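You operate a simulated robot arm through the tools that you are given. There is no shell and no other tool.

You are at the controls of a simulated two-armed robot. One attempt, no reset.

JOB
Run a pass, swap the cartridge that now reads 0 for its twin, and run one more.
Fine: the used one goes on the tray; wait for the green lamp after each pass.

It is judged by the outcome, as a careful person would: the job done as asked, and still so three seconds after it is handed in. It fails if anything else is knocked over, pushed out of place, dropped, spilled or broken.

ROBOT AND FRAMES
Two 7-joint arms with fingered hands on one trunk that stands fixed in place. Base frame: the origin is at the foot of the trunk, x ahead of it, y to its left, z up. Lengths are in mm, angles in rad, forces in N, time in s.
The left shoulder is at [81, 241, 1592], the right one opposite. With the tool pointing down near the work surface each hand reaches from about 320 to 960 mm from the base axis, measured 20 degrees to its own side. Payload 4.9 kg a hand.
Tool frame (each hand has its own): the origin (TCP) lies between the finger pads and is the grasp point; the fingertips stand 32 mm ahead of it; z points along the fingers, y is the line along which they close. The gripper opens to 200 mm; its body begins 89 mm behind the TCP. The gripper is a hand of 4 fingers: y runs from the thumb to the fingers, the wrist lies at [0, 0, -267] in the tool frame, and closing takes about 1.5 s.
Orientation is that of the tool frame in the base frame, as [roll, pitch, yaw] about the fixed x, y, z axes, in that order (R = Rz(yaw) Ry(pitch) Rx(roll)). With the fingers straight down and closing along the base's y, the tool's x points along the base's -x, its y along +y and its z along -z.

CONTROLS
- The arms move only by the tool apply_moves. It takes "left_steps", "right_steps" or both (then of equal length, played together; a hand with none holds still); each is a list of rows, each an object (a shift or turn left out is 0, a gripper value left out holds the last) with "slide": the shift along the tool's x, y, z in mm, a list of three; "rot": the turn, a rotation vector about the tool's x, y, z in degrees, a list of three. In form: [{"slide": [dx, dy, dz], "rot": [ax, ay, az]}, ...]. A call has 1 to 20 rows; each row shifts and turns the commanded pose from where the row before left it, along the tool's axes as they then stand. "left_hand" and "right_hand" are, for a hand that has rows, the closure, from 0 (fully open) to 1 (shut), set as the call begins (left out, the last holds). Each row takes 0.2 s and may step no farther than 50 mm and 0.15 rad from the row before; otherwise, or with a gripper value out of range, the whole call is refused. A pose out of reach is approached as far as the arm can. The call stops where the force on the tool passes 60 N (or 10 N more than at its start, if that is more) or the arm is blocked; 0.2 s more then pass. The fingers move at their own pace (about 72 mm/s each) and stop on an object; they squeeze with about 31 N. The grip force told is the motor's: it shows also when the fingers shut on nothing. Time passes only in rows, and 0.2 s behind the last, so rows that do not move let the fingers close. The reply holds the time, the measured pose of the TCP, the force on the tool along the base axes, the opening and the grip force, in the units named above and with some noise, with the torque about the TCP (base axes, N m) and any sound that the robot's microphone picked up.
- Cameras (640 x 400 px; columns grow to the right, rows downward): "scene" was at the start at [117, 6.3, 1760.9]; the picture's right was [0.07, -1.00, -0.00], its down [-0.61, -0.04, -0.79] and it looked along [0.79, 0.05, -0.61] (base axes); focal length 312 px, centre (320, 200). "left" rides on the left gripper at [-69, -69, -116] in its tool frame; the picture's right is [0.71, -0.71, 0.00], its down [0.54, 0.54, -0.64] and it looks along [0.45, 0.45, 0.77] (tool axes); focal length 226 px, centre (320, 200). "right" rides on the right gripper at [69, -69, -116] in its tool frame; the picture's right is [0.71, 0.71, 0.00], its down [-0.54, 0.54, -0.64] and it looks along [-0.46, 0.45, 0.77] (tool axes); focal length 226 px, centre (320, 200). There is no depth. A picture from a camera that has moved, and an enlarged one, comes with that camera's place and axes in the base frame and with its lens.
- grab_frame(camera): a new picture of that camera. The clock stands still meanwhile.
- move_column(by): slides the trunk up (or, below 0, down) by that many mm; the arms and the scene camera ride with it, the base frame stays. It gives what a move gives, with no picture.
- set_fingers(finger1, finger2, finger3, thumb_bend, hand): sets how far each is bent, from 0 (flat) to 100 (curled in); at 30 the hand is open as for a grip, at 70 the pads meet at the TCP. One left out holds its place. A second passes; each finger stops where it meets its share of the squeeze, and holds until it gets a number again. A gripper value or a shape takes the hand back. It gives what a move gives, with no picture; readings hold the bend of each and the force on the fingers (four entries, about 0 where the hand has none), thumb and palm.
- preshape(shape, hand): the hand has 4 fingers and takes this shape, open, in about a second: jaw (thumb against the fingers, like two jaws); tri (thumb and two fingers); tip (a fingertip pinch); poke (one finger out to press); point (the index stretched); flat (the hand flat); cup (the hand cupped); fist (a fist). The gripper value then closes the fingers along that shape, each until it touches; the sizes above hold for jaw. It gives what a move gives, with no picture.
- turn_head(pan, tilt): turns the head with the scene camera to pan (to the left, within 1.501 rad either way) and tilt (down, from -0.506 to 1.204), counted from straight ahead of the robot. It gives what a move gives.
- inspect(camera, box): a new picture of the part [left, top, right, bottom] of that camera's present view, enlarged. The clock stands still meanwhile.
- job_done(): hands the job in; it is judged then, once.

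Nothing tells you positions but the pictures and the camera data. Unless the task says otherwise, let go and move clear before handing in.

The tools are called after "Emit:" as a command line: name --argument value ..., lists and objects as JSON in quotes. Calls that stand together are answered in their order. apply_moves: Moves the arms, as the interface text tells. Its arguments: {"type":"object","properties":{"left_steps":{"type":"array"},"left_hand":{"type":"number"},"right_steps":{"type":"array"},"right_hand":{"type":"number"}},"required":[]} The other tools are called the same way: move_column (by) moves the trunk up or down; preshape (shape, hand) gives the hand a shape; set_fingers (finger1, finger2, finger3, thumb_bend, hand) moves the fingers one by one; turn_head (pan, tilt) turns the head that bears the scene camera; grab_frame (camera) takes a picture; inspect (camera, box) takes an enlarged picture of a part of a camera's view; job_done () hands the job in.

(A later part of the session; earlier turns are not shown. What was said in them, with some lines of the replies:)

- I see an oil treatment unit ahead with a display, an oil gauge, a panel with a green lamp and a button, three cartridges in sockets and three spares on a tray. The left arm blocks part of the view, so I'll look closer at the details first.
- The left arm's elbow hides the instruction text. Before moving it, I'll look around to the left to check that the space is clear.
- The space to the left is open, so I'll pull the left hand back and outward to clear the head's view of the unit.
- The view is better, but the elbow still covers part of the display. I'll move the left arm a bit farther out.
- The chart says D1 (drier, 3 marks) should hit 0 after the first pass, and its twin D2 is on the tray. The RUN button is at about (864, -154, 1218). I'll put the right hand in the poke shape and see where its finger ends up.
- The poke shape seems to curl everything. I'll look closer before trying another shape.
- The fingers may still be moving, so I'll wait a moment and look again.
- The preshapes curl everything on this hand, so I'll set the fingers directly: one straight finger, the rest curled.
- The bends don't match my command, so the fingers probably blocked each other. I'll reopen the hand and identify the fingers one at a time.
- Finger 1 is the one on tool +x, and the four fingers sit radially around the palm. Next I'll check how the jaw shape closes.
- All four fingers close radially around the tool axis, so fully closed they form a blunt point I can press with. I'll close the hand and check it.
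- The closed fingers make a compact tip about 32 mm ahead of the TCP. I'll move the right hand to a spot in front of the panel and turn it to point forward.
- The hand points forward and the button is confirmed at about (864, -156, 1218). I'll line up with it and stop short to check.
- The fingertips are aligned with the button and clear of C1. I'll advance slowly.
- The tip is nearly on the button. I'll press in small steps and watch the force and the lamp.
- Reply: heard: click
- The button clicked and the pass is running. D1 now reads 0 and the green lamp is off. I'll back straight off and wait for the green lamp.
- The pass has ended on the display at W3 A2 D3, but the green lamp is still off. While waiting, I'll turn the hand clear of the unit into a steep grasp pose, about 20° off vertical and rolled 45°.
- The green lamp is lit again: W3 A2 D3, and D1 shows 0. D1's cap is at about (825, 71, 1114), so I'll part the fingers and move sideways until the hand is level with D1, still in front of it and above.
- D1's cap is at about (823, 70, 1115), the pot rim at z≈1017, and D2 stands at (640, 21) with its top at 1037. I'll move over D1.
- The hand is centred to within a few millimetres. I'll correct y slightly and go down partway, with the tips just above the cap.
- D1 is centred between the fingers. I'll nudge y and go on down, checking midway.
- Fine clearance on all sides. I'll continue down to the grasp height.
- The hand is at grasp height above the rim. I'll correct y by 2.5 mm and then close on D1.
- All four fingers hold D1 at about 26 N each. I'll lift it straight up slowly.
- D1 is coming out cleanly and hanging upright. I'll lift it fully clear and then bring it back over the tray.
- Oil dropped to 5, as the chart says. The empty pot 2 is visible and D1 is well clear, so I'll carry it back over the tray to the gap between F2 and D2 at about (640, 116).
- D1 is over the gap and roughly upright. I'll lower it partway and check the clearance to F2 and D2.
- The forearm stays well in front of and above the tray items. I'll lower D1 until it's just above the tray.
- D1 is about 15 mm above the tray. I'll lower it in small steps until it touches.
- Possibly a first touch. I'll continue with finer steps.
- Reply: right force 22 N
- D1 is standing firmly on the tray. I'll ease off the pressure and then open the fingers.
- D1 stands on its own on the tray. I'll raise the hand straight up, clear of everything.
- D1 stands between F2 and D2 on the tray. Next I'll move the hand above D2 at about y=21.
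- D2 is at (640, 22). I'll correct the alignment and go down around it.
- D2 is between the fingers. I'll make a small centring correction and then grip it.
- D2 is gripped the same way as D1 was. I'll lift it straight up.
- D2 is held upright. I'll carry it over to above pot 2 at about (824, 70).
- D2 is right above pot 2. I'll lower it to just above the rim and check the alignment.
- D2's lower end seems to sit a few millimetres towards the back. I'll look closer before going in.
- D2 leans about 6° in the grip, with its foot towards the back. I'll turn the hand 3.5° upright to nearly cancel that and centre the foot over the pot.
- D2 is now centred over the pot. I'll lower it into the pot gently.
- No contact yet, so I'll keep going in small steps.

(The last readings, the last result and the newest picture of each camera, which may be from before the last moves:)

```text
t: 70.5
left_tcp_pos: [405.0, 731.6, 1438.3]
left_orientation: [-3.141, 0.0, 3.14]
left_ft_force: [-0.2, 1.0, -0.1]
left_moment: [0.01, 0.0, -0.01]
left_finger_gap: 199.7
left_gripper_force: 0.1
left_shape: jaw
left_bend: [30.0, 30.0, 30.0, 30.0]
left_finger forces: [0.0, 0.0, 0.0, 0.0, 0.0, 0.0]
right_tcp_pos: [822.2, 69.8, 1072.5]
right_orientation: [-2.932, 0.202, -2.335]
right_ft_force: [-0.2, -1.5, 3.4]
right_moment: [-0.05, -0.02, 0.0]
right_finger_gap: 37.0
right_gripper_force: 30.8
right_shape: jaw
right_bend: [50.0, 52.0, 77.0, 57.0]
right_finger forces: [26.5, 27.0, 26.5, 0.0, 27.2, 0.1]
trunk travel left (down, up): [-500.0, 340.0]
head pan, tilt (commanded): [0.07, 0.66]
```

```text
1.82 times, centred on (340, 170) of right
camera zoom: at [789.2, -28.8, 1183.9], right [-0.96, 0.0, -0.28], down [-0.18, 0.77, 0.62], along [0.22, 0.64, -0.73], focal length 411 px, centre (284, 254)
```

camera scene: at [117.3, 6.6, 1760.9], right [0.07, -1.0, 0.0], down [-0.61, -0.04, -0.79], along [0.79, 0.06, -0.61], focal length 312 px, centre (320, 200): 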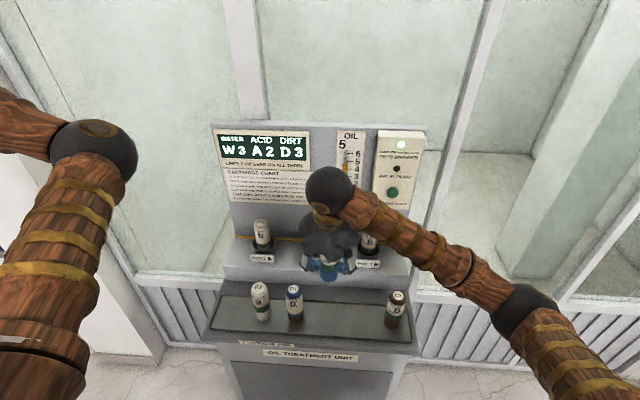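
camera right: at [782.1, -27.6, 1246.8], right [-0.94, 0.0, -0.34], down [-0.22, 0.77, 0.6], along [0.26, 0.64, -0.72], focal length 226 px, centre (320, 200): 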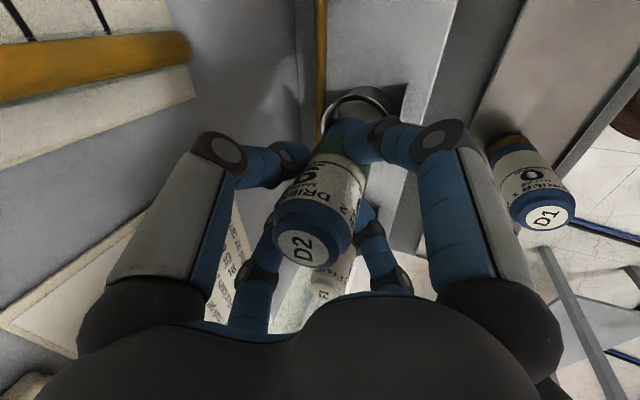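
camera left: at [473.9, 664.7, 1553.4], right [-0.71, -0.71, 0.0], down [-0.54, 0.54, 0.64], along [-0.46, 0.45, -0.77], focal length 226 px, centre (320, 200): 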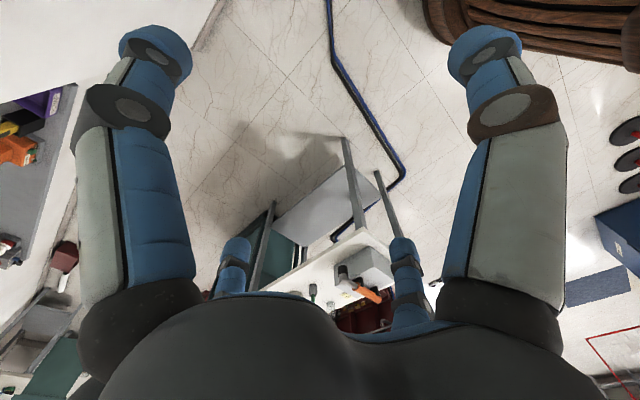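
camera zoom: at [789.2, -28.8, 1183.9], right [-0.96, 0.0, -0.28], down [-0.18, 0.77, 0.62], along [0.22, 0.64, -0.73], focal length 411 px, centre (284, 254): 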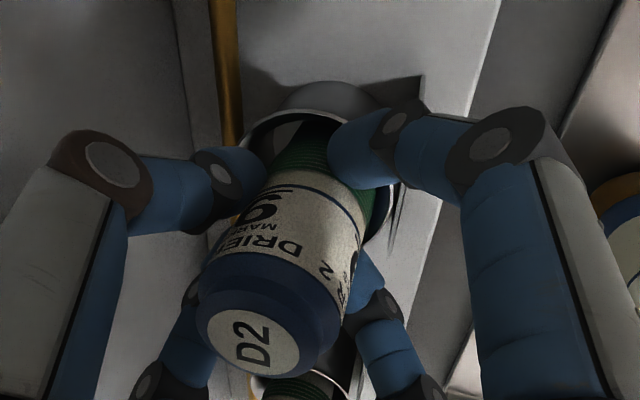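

D2 has just touched the bottom of the pot. I'll release it with a limited opening.

Emit:
apply_moves --right_hand 0.62 --right_steps '[{}, {}, {}, {}, {}, {}]'

Emit:
inspect --camera "scene" --box '[295, 200, 345, 260]'

Emit:
inspect --camera "right" --box '[250, 60, 430, 280]'

```text
t: 71.9
left_tcp_pos: [405.1, 733.1, 1437.9]
left_orientation: [-3.141, -0.003, 3.14]
left_ft_force: [0.9, -0.1, 0.4]
left_moment: [-0.01, 0.0, -0.02]
left_finger_gap: 199.8
left_gripper_force: 0.1
left_shape: jaw
left_bend: [30.0, 30.0, 30.0, 30.0]
left_finger forces: [0.0, 0.1, 0.0, 0.0, 0.0, 0.1]
right_tcp_pos: [823.0, 70.1, 1072.6]
right_orientation: [-2.936, 0.203, -2.336]
right_ft_force: [-0.5, -0.3, 0.7]
right_moment: [0.0, -0.02, 0.01]
right_finger_gap: 75.5
right_gripper_force: 0.0
right_shape: jaw
right_bend: [44.0, 44.0, 44.0, 42.0]
right_finger forces: [0.0, 0.1, 0.1, 0.1, 0.0, 0.0]
trunk travel left (down, up): [-500.0, 340.0]
head pan, tilt (commanded): [0.07, 0.66]
```

```text
6.67 times, centred on (320, 230) of scene
camera zoom: at [116.8, 6.6, 1760.9], right [0.07, -1.0, 0.0], down [-0.61, -0.04, -0.79], along [0.79, 0.06, -0.61], focal length 2082 px, centre (320, 0)
```

zoom: 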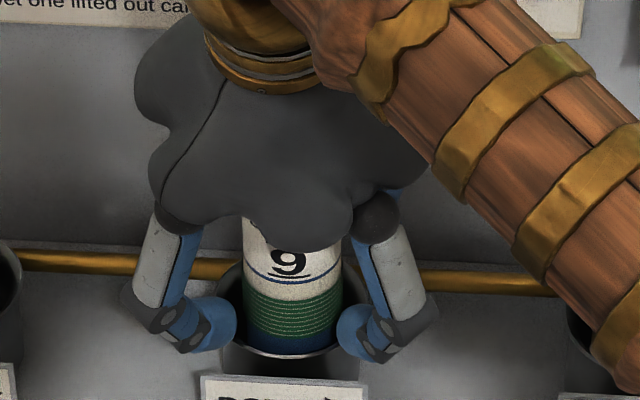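

```text
1.82 times, centred on (340, 170) of right
camera zoom: at [789.2, -28.7, 1183.4], right [-0.96, 0.0, -0.28], down [-0.18, 0.77, 0.62], along [0.22, 0.64, -0.73], focal length 411 px, centre (284, 254)
```

zoom: 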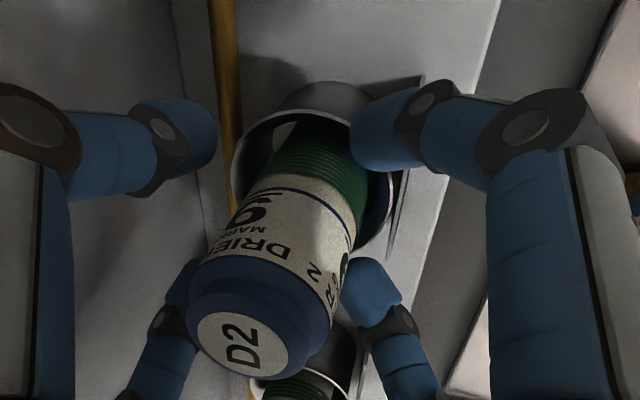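

D2 is seated upright in pot 2. I'll raise the hand straight up.

Emit:
apply_moves --right_steps '[{"slide": [-1.0, -1.0, -4.8]}, {"slide": [-2.0, -2.0, -9.59]}, {"slide": [-3.0, -3.0, -14.4]}, {"slide": [-4.0, -4.0, -19.2]}, {"slide": [-4.0, -4.0, -19.2]}, {"slide": [-4.0, -4.0, -19.2]}, {"slide": [-4.0, -4.0, -19.2]}, {"slide": [-4.0, -4.0, -19.2]}, {"slide": [-4.0, -4.0, -19.2]}, {}, {}]'

Emit:
inspect --camera "scene" --box '[210, 120, 430, 260]'

Emit:
grab_frame --camera "right"

```text
t: 74.3
left_tcp_pos: [404.3, 732.3, 1438.0]
left_orientation: [3.14, -0.001, 3.141]
left_ft_force: [0.0, 0.1, 0.1]
left_moment: [0.02, -0.03, -0.01]
left_finger_gap: 199.6
left_gripper_force: 0.1
left_shape: jaw
left_bend: [30.0, 30.0, 30.0, 30.0]
left_finger forces: [0.0, 0.0, 0.0, 0.0, 0.0, 0.0]
right_tcp_pos: [823.3, 67.9, 1223.1]
right_orientation: [-2.935, 0.203, -2.337]
right_ft_force: [0.0, 0.1, -0.7]
right_moment: [0.02, 0.0, 0.01]
right_finger_gap: 75.7
right_gripper_force: 0.1
right_shape: jaw
right_bend: [44.0, 44.0, 44.0, 42.0]
right_finger forces: [0.0, 0.1, 0.0, 0.1, 0.0, 0.0]
trunk travel left (down, up): [-500.0, 340.0]
head pan, tilt (commanded): [0.07, 0.66]
```

```text
2.86 times, centred on (320, 190) of scene
camera zoom: at [117.1, 6.7, 1760.9], right [0.07, -1.0, 0.0], down [-0.61, -0.04, -0.79], along [0.79, 0.06, -0.61], focal length 892 px, centre (320, 229)
```

zoom: 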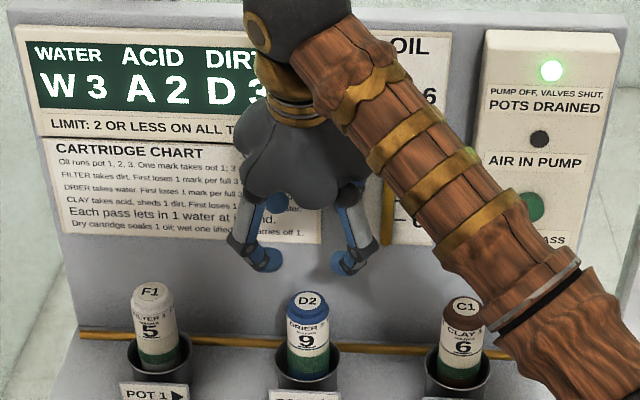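

```text
taken
camera right: at [790.2, -30.4, 1336.5], right [-0.96, 0.0, -0.28], down [-0.18, 0.77, 0.62], along [0.22, 0.64, -0.73], focal length 226 px, centre (320, 200)
```

right: 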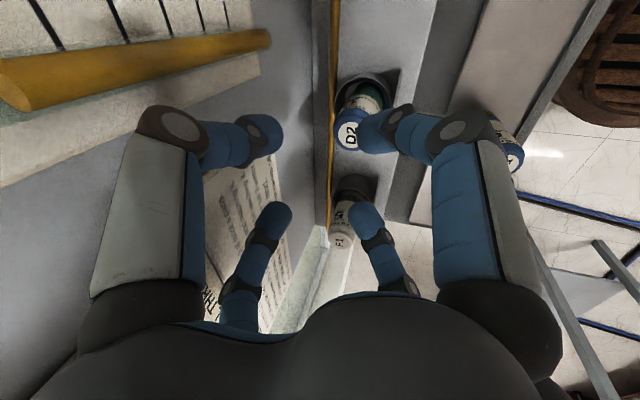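

D2 is in pot 2 reading 9, and the green lamp is still on. Next I'll back off and carry the hand over to the button side.

Emit:
apply_moves --right_steps '[{"slide": [17.5, 17.5, -17.8]}, {"slide": [17.5, 17.5, -17.8]}, {"slide": [17.5, 17.5, -17.8]}, {"slide": [17.5, 17.5, -17.8]}, {"slide": [26.4, -26.4, 0]}, {"slide": [26.4, -26.4, 0]}, {"slide": [26.4, -26.4, 0]}, {"slide": [26.4, -26.4, 0]}, {"slide": [26.4, -26.4, 0]}, {"slide": [26.4, -26.4, 0]}, {}, {}]'

Emit:
apply_moves --right_hand 1.0 --right_steps '[{"rot": [0, 0, 8.5]}, {"rot": [0, 0, 8.5]}, {"rot": [0, 0, 8.5]}, {"rot": [0, 0, 8.5]}, {"rot": [0, 0, 8.5]}, {"rot": [0, 0, 2.5]}, {"rot": [0, -8.5, 0]}, {"rot": [0, -8.5, 0]}, {"rot": [0, -8.5, 0]}, {"rot": [0, -8.5, 0]}, {"rot": [0, -8.5, 0]}, {"rot": [0, -8.5, 0]}, {"rot": [0, -8.5, 0]}, {"rot": [0, -8.5, 0]}, {"rot": [0, -5.5, 0]}, {}, {}]'

Emit:
grab_frame --camera "scene"

Emit:
grab_frame --camera "right"

```text
t: 76.9
left_tcp_pos: [404.8, 732.9, 1438.0]
left_orientation: [-3.141, -0.002, 3.141]
left_ft_force: [-0.7, 0.1, -0.2]
left_moment: [0.0, 0.04, 0.01]
left_finger_gap: 199.8
left_gripper_force: 0.1
left_shape: jaw
left_bend: [30.0, 30.0, 30.0, 30.0]
left_finger forces: [0.1, 0.0, 0.0, 0.0, 0.1, 0.0]
right_tcp_pos: [708.5, -155.0, 1260.2]
right_orientation: [-2.936, 0.202, -2.336]
right_ft_force: [0.2, -1.3, 0.1]
right_moment: [0.02, 0.03, 0.03]
right_finger_gap: 75.8
right_gripper_force: 0.0
right_shape: jaw
right_bend: [44.0, 44.0, 44.0, 42.0]
right_finger forces: [0.0, 0.0, 0.0, 0.1, 0.0, 0.0]
trunk travel left (down, up): [-500.0, 340.0]
head pan, tilt (commanded): [0.07, 0.66]
```

```text
t: 80.5
left_tcp_pos: [405.2, 731.7, 1437.8]
left_orientation: [-3.141, 0.0, -3.14]
left_ft_force: [0.1, -0.3, -0.1]
left_moment: [0.02, -0.03, -0.01]
left_finger_gap: 199.9
left_gripper_force: 0.2
left_shape: jaw
left_bend: [30.0, 30.0, 30.0, 30.0]
left_finger forces: [0.0, 0.1, 0.0, 0.0, 0.0, 0.0]
right_tcp_pos: [706.9, -154.9, 1262.7]
right_orientation: [-0.272, 1.569, -0.271]
right_ft_force: [0.1, -0.4, -0.2]
right_moment: [0.02, -0.04, 0.0]
right_finger_gap: 0.0
right_gripper_force: 31.2
right_shape: jaw
right_bend: [70.0, 70.0, 70.0, 70.0]
right_finger forces: [0.1, 0.0, 0.0, 0.0, 0.1, 0.0]
trunk travel left (down, up): [-500.0, 340.0]
head pan, tilt (commanded): [0.07, 0.66]
```

```text
taken
camera scene: at [116.7, 6.6, 1760.9], right [0.07, -1.0, 0.0], down [-0.61, -0.04, -0.79], along [0.79, 0.06, -0.61], focal length 312 px, centre (320, 200)
```

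scene: 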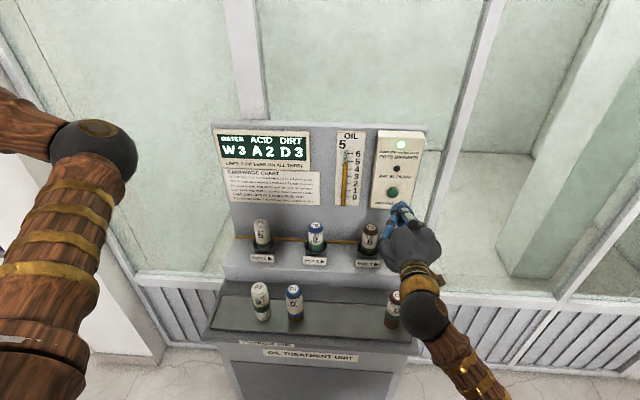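

```text
taken
camera right: at [590.9, -224.4, 1194.9], right [0.0, 0.71, -0.71], down [-0.64, 0.54, 0.54], along [0.77, 0.45, 0.46], focal length 226 px, centre (320, 200)
```

right: 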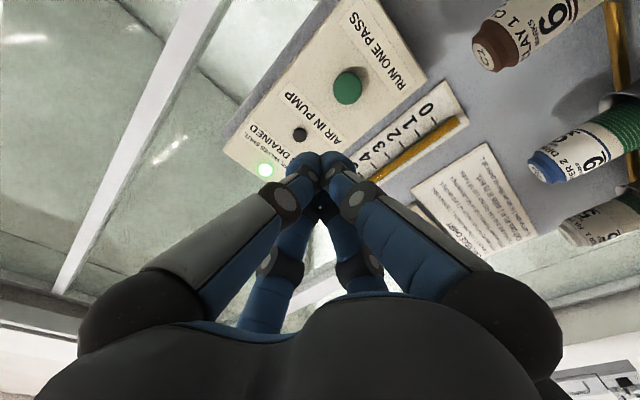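

The display, the lamp and the cartridges all look right. I'll line up with the RUN button again.

Emit:
apply_moves --right_steps '[{"slide": [10.5, -0.3, 20.75]}, {"slide": [10.5, -0.3, 20.75]}, {"slide": [10.5, -0.3, 20.75]}, {"slide": [10.5, -0.3, 20.75]}, {}, {"slide": [0, 0, 6]}, {"slide": [0, 0, 6]}, {"slide": [0, 0, 6]}, {"slide": [0, 0, 4]}, {}]'

Emit:
inspect --camera "scene" --box '[210, 120, 430, 260]'

Emit:
inspect --camera "right" --box '[220, 80, 420, 230]'

```text
t: 82.7
left_tcp_pos: [404.8, 733.2, 1437.7]
left_orientation: [3.141, -0.002, 3.139]
left_ft_force: [0.1, -0.3, 0.2]
left_moment: [0.0, -0.01, -0.01]
left_finger_gap: 199.7
left_gripper_force: 0.0
left_shape: jaw
left_bend: [30.0, 30.0, 30.0, 30.0]
left_finger forces: [0.0, 0.0, 0.0, 0.0, 0.0, 0.0]
right_tcp_pos: [811.0, -156.5, 1221.5]
right_orientation: [1.63, 1.57, 1.629]
right_ft_force: [-0.1, -0.1, 0.7]
right_moment: [0.0, 0.01, -0.01]
right_finger_gap: 0.0
right_gripper_force: 31.5
right_shape: jaw
right_bend: [70.0, 70.0, 70.0, 70.0]
right_finger forces: [0.1, 0.1, 0.1, 0.0, 0.1, 0.0]
trunk travel left (down, up): [-500.0, 340.0]
head pan, tilt (commanded): [0.07, 0.66]
```

```text
2.86 times, centred on (320, 190) of scene
camera zoom: at [117.1, 6.7, 1760.9], right [0.07, -1.0, 0.0], down [-0.61, -0.04, -0.79], along [0.79, 0.06, -0.61], focal length 892 px, centre (320, 229)
```

zoom: 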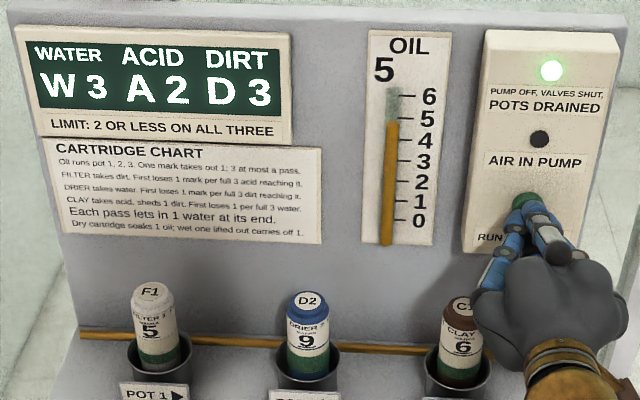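

```text
2.67 times, centred on (320, 155) of right
camera zoom: at [696.0, -225.4, 1152.7], right [0.0, 0.71, -0.71], down [-0.64, 0.54, 0.54], along [0.77, 0.45, 0.45], focal length 603 px, centre (320, 320)
```

zoom: 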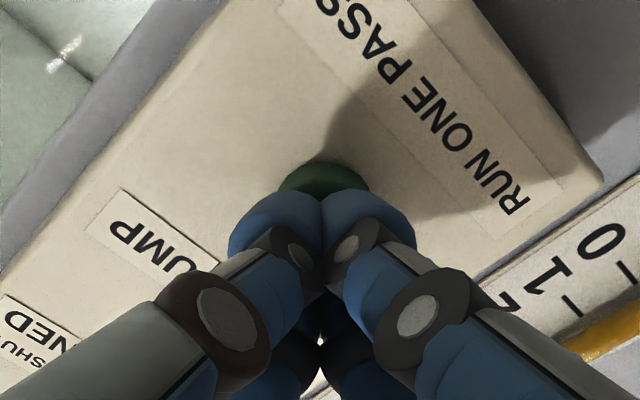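

Everything's lined up and the lamp is green. I'll press once.

Emit:
apply_moves --right_steps '[{"slide": [0, 0, 3]}, {"slide": [0, 0, 3]}, {"slide": [0, 0, 3]}, {"slide": [0, 0, 3]}, {"slide": [0, 0, 3]}]'

Emit:
inspect --camera "scene" --box '[210, 120, 430, 260]'

```text
t: 83.9
left_tcp_pos: [403.4, 732.1, 1437.6]
left_orientation: [-3.14, 0.0, 3.14]
left_ft_force: [0.0, 0.0, 0.5]
left_moment: [0.02, 0.01, 0.02]
left_finger_gap: 199.7
left_gripper_force: 0.1
left_shape: jaw
left_bend: [30.0, 30.0, 30.0, 30.0]
left_finger forces: [0.0, 0.0, 0.0, 0.0, 0.0, 0.0]
right_tcp_pos: [825.2, -156.3, 1220.9]
right_orientation: [-0.912, 1.57, -0.912]
right_ft_force: [-6.2, 0.5, -2.2]
right_moment: [-0.02, 0.13, 0.04]
right_finger_gap: 0.0
right_gripper_force: 30.8
right_shape: jaw
right_bend: [70.0, 70.0, 70.0, 70.0]
right_finger forces: [0.1, 0.0, 0.0, 0.1, 0.0, 0.0]
trunk travel left (down, up): [-500.0, 340.0]
head pan, tilt (commanded): [0.07, 0.66]
heard: click
```

```text
2.86 times, centred on (320, 190) of scene
camera zoom: at [115.1, 6.8, 1761.0], right [0.07, -1.0, 0.0], down [-0.61, -0.04, -0.79], along [0.79, 0.05, -0.61], focal length 892 px, centre (320, 229)
```

zoom: 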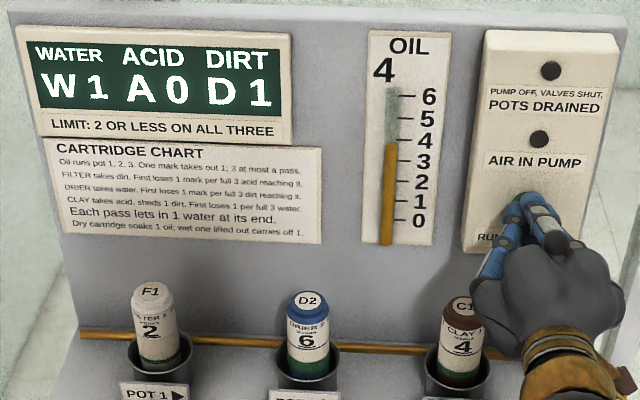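

The second pass ran and the display reads W1 A0 D1. I'll back straight off, move clear and wait for the green lamp.

Emit:
apply_moves --right_steps '[{"slide": [0, 0, -10]}, {"slide": [0, 0, -20]}, {"slide": [0, 0, -30]}, {"slide": [0, 0, -40]}, {"slide": [-20, 0, -30]}, {"slide": [-30, 0, -20]}, {"slide": [-30, -20, -10]}, {"slide": [-30, -20, 0]}, {"slide": [-20, -20, 0]}, {}, {}, {}, {}, {}, {}, {}, {}, {}, {}, {}]'

Emit:
grab_frame --camera "scene"

Emit:
inspect --camera "scene" --box '[210, 120, 430, 260]'

Emit:
inspect --camera "scene" --box '[200, 230, 420, 370]'

```text
t: 88.1
left_tcp_pos: [405.1, 732.8, 1438.7]
left_orientation: [3.141, -0.002, -3.141]
left_ft_force: [0.5, -1.4, 0.3]
left_moment: [-0.04, 0.01, -0.04]
left_finger_gap: 199.9
left_gripper_force: 0.1
left_shape: jaw
left_bend: [30.0, 30.0, 30.0, 30.0]
left_finger forces: [0.0, 0.0, 0.0, 0.0, 0.0, 0.1]
right_tcp_pos: [665.1, -214.4, 1352.0]
right_orientation: [2.715, 1.57, 2.713]
right_ft_force: [-0.6, 0.6, 0.6]
right_moment: [0.02, -0.03, 0.04]
right_finger_gap: 0.0
right_gripper_force: 30.9
right_shape: jaw
right_bend: [70.0, 70.0, 70.0, 70.0]
right_finger forces: [0.1, 0.0, 0.0, 0.1, 0.1, 0.0]
trunk travel left (down, up): [-500.0, 340.0]
head pan, tilt (commanded): [0.07, 0.66]
```

```text
taken
camera scene: at [116.8, 6.6, 1760.9], right [0.07, -1.0, 0.0], down [-0.61, -0.04, -0.79], along [0.79, 0.06, -0.61], focal length 312 px, centre (320, 200)
```

scene: 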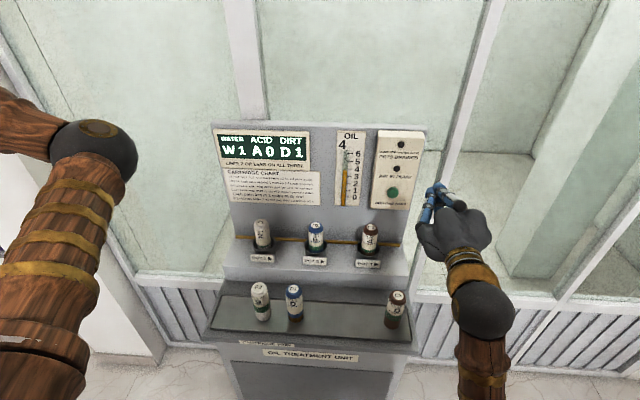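

```text
2.86 times, centred on (320, 190) of scene
camera zoom: at [116.8, 6.6, 1760.9], right [0.07, -1.0, 0.0], down [-0.61, -0.04, -0.79], along [0.79, 0.06, -0.61], focal length 892 px, centre (320, 229)
```

zoom: 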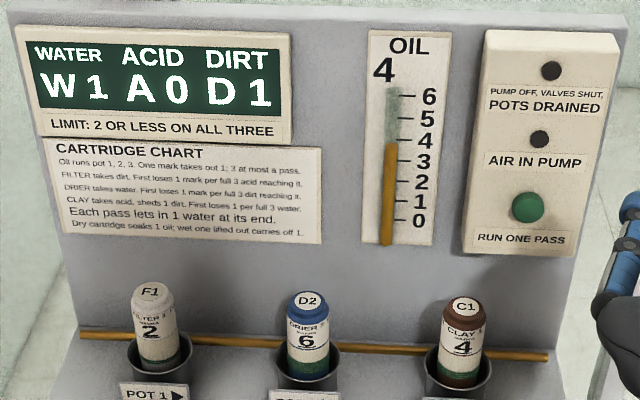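

```text
2.86 times, centred on (310, 300) of scene
camera zoom: at [116.8, 6.6, 1760.9], right [0.07, -1.0, 0.0], down [-0.61, -0.04, -0.79], along [0.79, 0.06, -0.61], focal length 892 px, centre (349, -86)
```

zoom: 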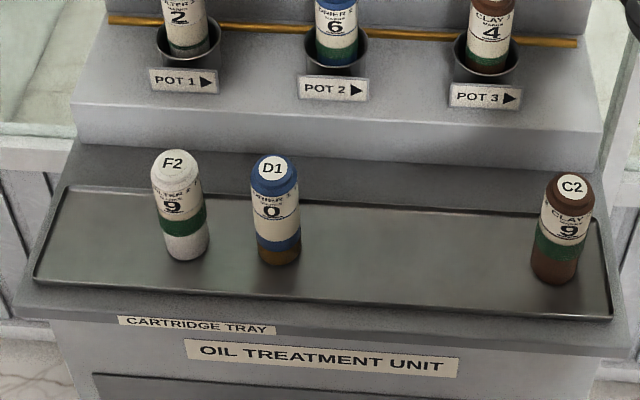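

The swap is done, with D1 on the tray and D2 in pot 2. The display is within limits, but the green lamp hasn't come back on, so I'll keep waiting.

Emit:
apply_moves --right_steps '[{}, {}, {}, {}, {}, {}, {}, {}]'

Emit:
inspect --camera "scene" --box '[210, 120, 430, 260]'

```text
t: 89.9
left_tcp_pos: [404.1, 733.6, 1437.4]
left_orientation: [3.141, -0.003, -3.141]
left_ft_force: [-0.1, 0.8, 0.1]
left_moment: [0.0, 0.02, 0.04]
left_finger_gap: 199.7
left_gripper_force: 0.1
left_shape: jaw
left_bend: [30.0, 30.0, 30.0, 30.0]
left_finger forces: [0.0, 0.0, 0.0, 0.2, 0.1, 0.0]
right_tcp_pos: [665.1, -213.8, 1351.2]
right_orientation: [-0.402, 1.571, -0.404]
right_ft_force: [-0.4, 0.0, 0.0]
right_moment: [0.03, -0.02, -0.01]
right_finger_gap: 0.3
right_gripper_force: 31.1
right_shape: jaw
right_bend: [70.0, 70.0, 70.0, 70.0]
right_finger forces: [0.1, 0.1, 0.0, 0.0, 0.1, 0.1]
trunk travel left (down, up): [-500.0, 340.0]
head pan, tilt (commanded): [0.07, 0.66]
```

```text
2.86 times, centred on (320, 190) of scene
camera zoom: at [116.8, 6.6, 1760.9], right [0.07, -1.0, 0.0], down [-0.61, -0.04, -0.79], along [0.79, 0.06, -0.61], focal length 892 px, centre (320, 229)
```

zoom: 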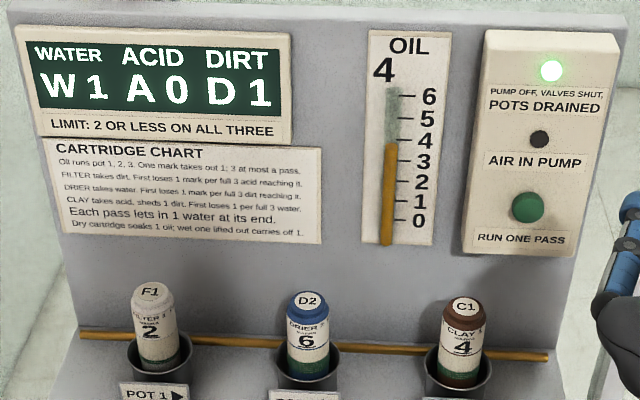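

The green lamp is lit after the second pass and the air-in-pump lamp is dark. The display reads W1 A0 D1, D2 is in pot 2, D1 stands on the tray, and both hands are clear. I'm handing in.

Emit:
job_done

```text
The job is handed in.
```

The job is done and handed in: I ran a pass, swapped the cartridge that read 0, and ran a second pass.

- **First pass:** D1 (the drier in pot 2) dropped to 0. I waited for the green lamp before touching it.
- **Swap:** D1 is standing on the tray between F2 and the spot where D2 stood. Its twin, D2, is in pot 2.
- **Second pass:** The display now reads water 1, acid 0, dirt 1, all within the limit of 2. The green lamp came back on before I handed in.
- **Oil and pump:** Oil went from 6 to 4, as the chart says for one swap. The air-in-pump lamp was off when I last checked.

Nothing was knocked over, dropped or spilled that I could see, and both hands were clear at the end.
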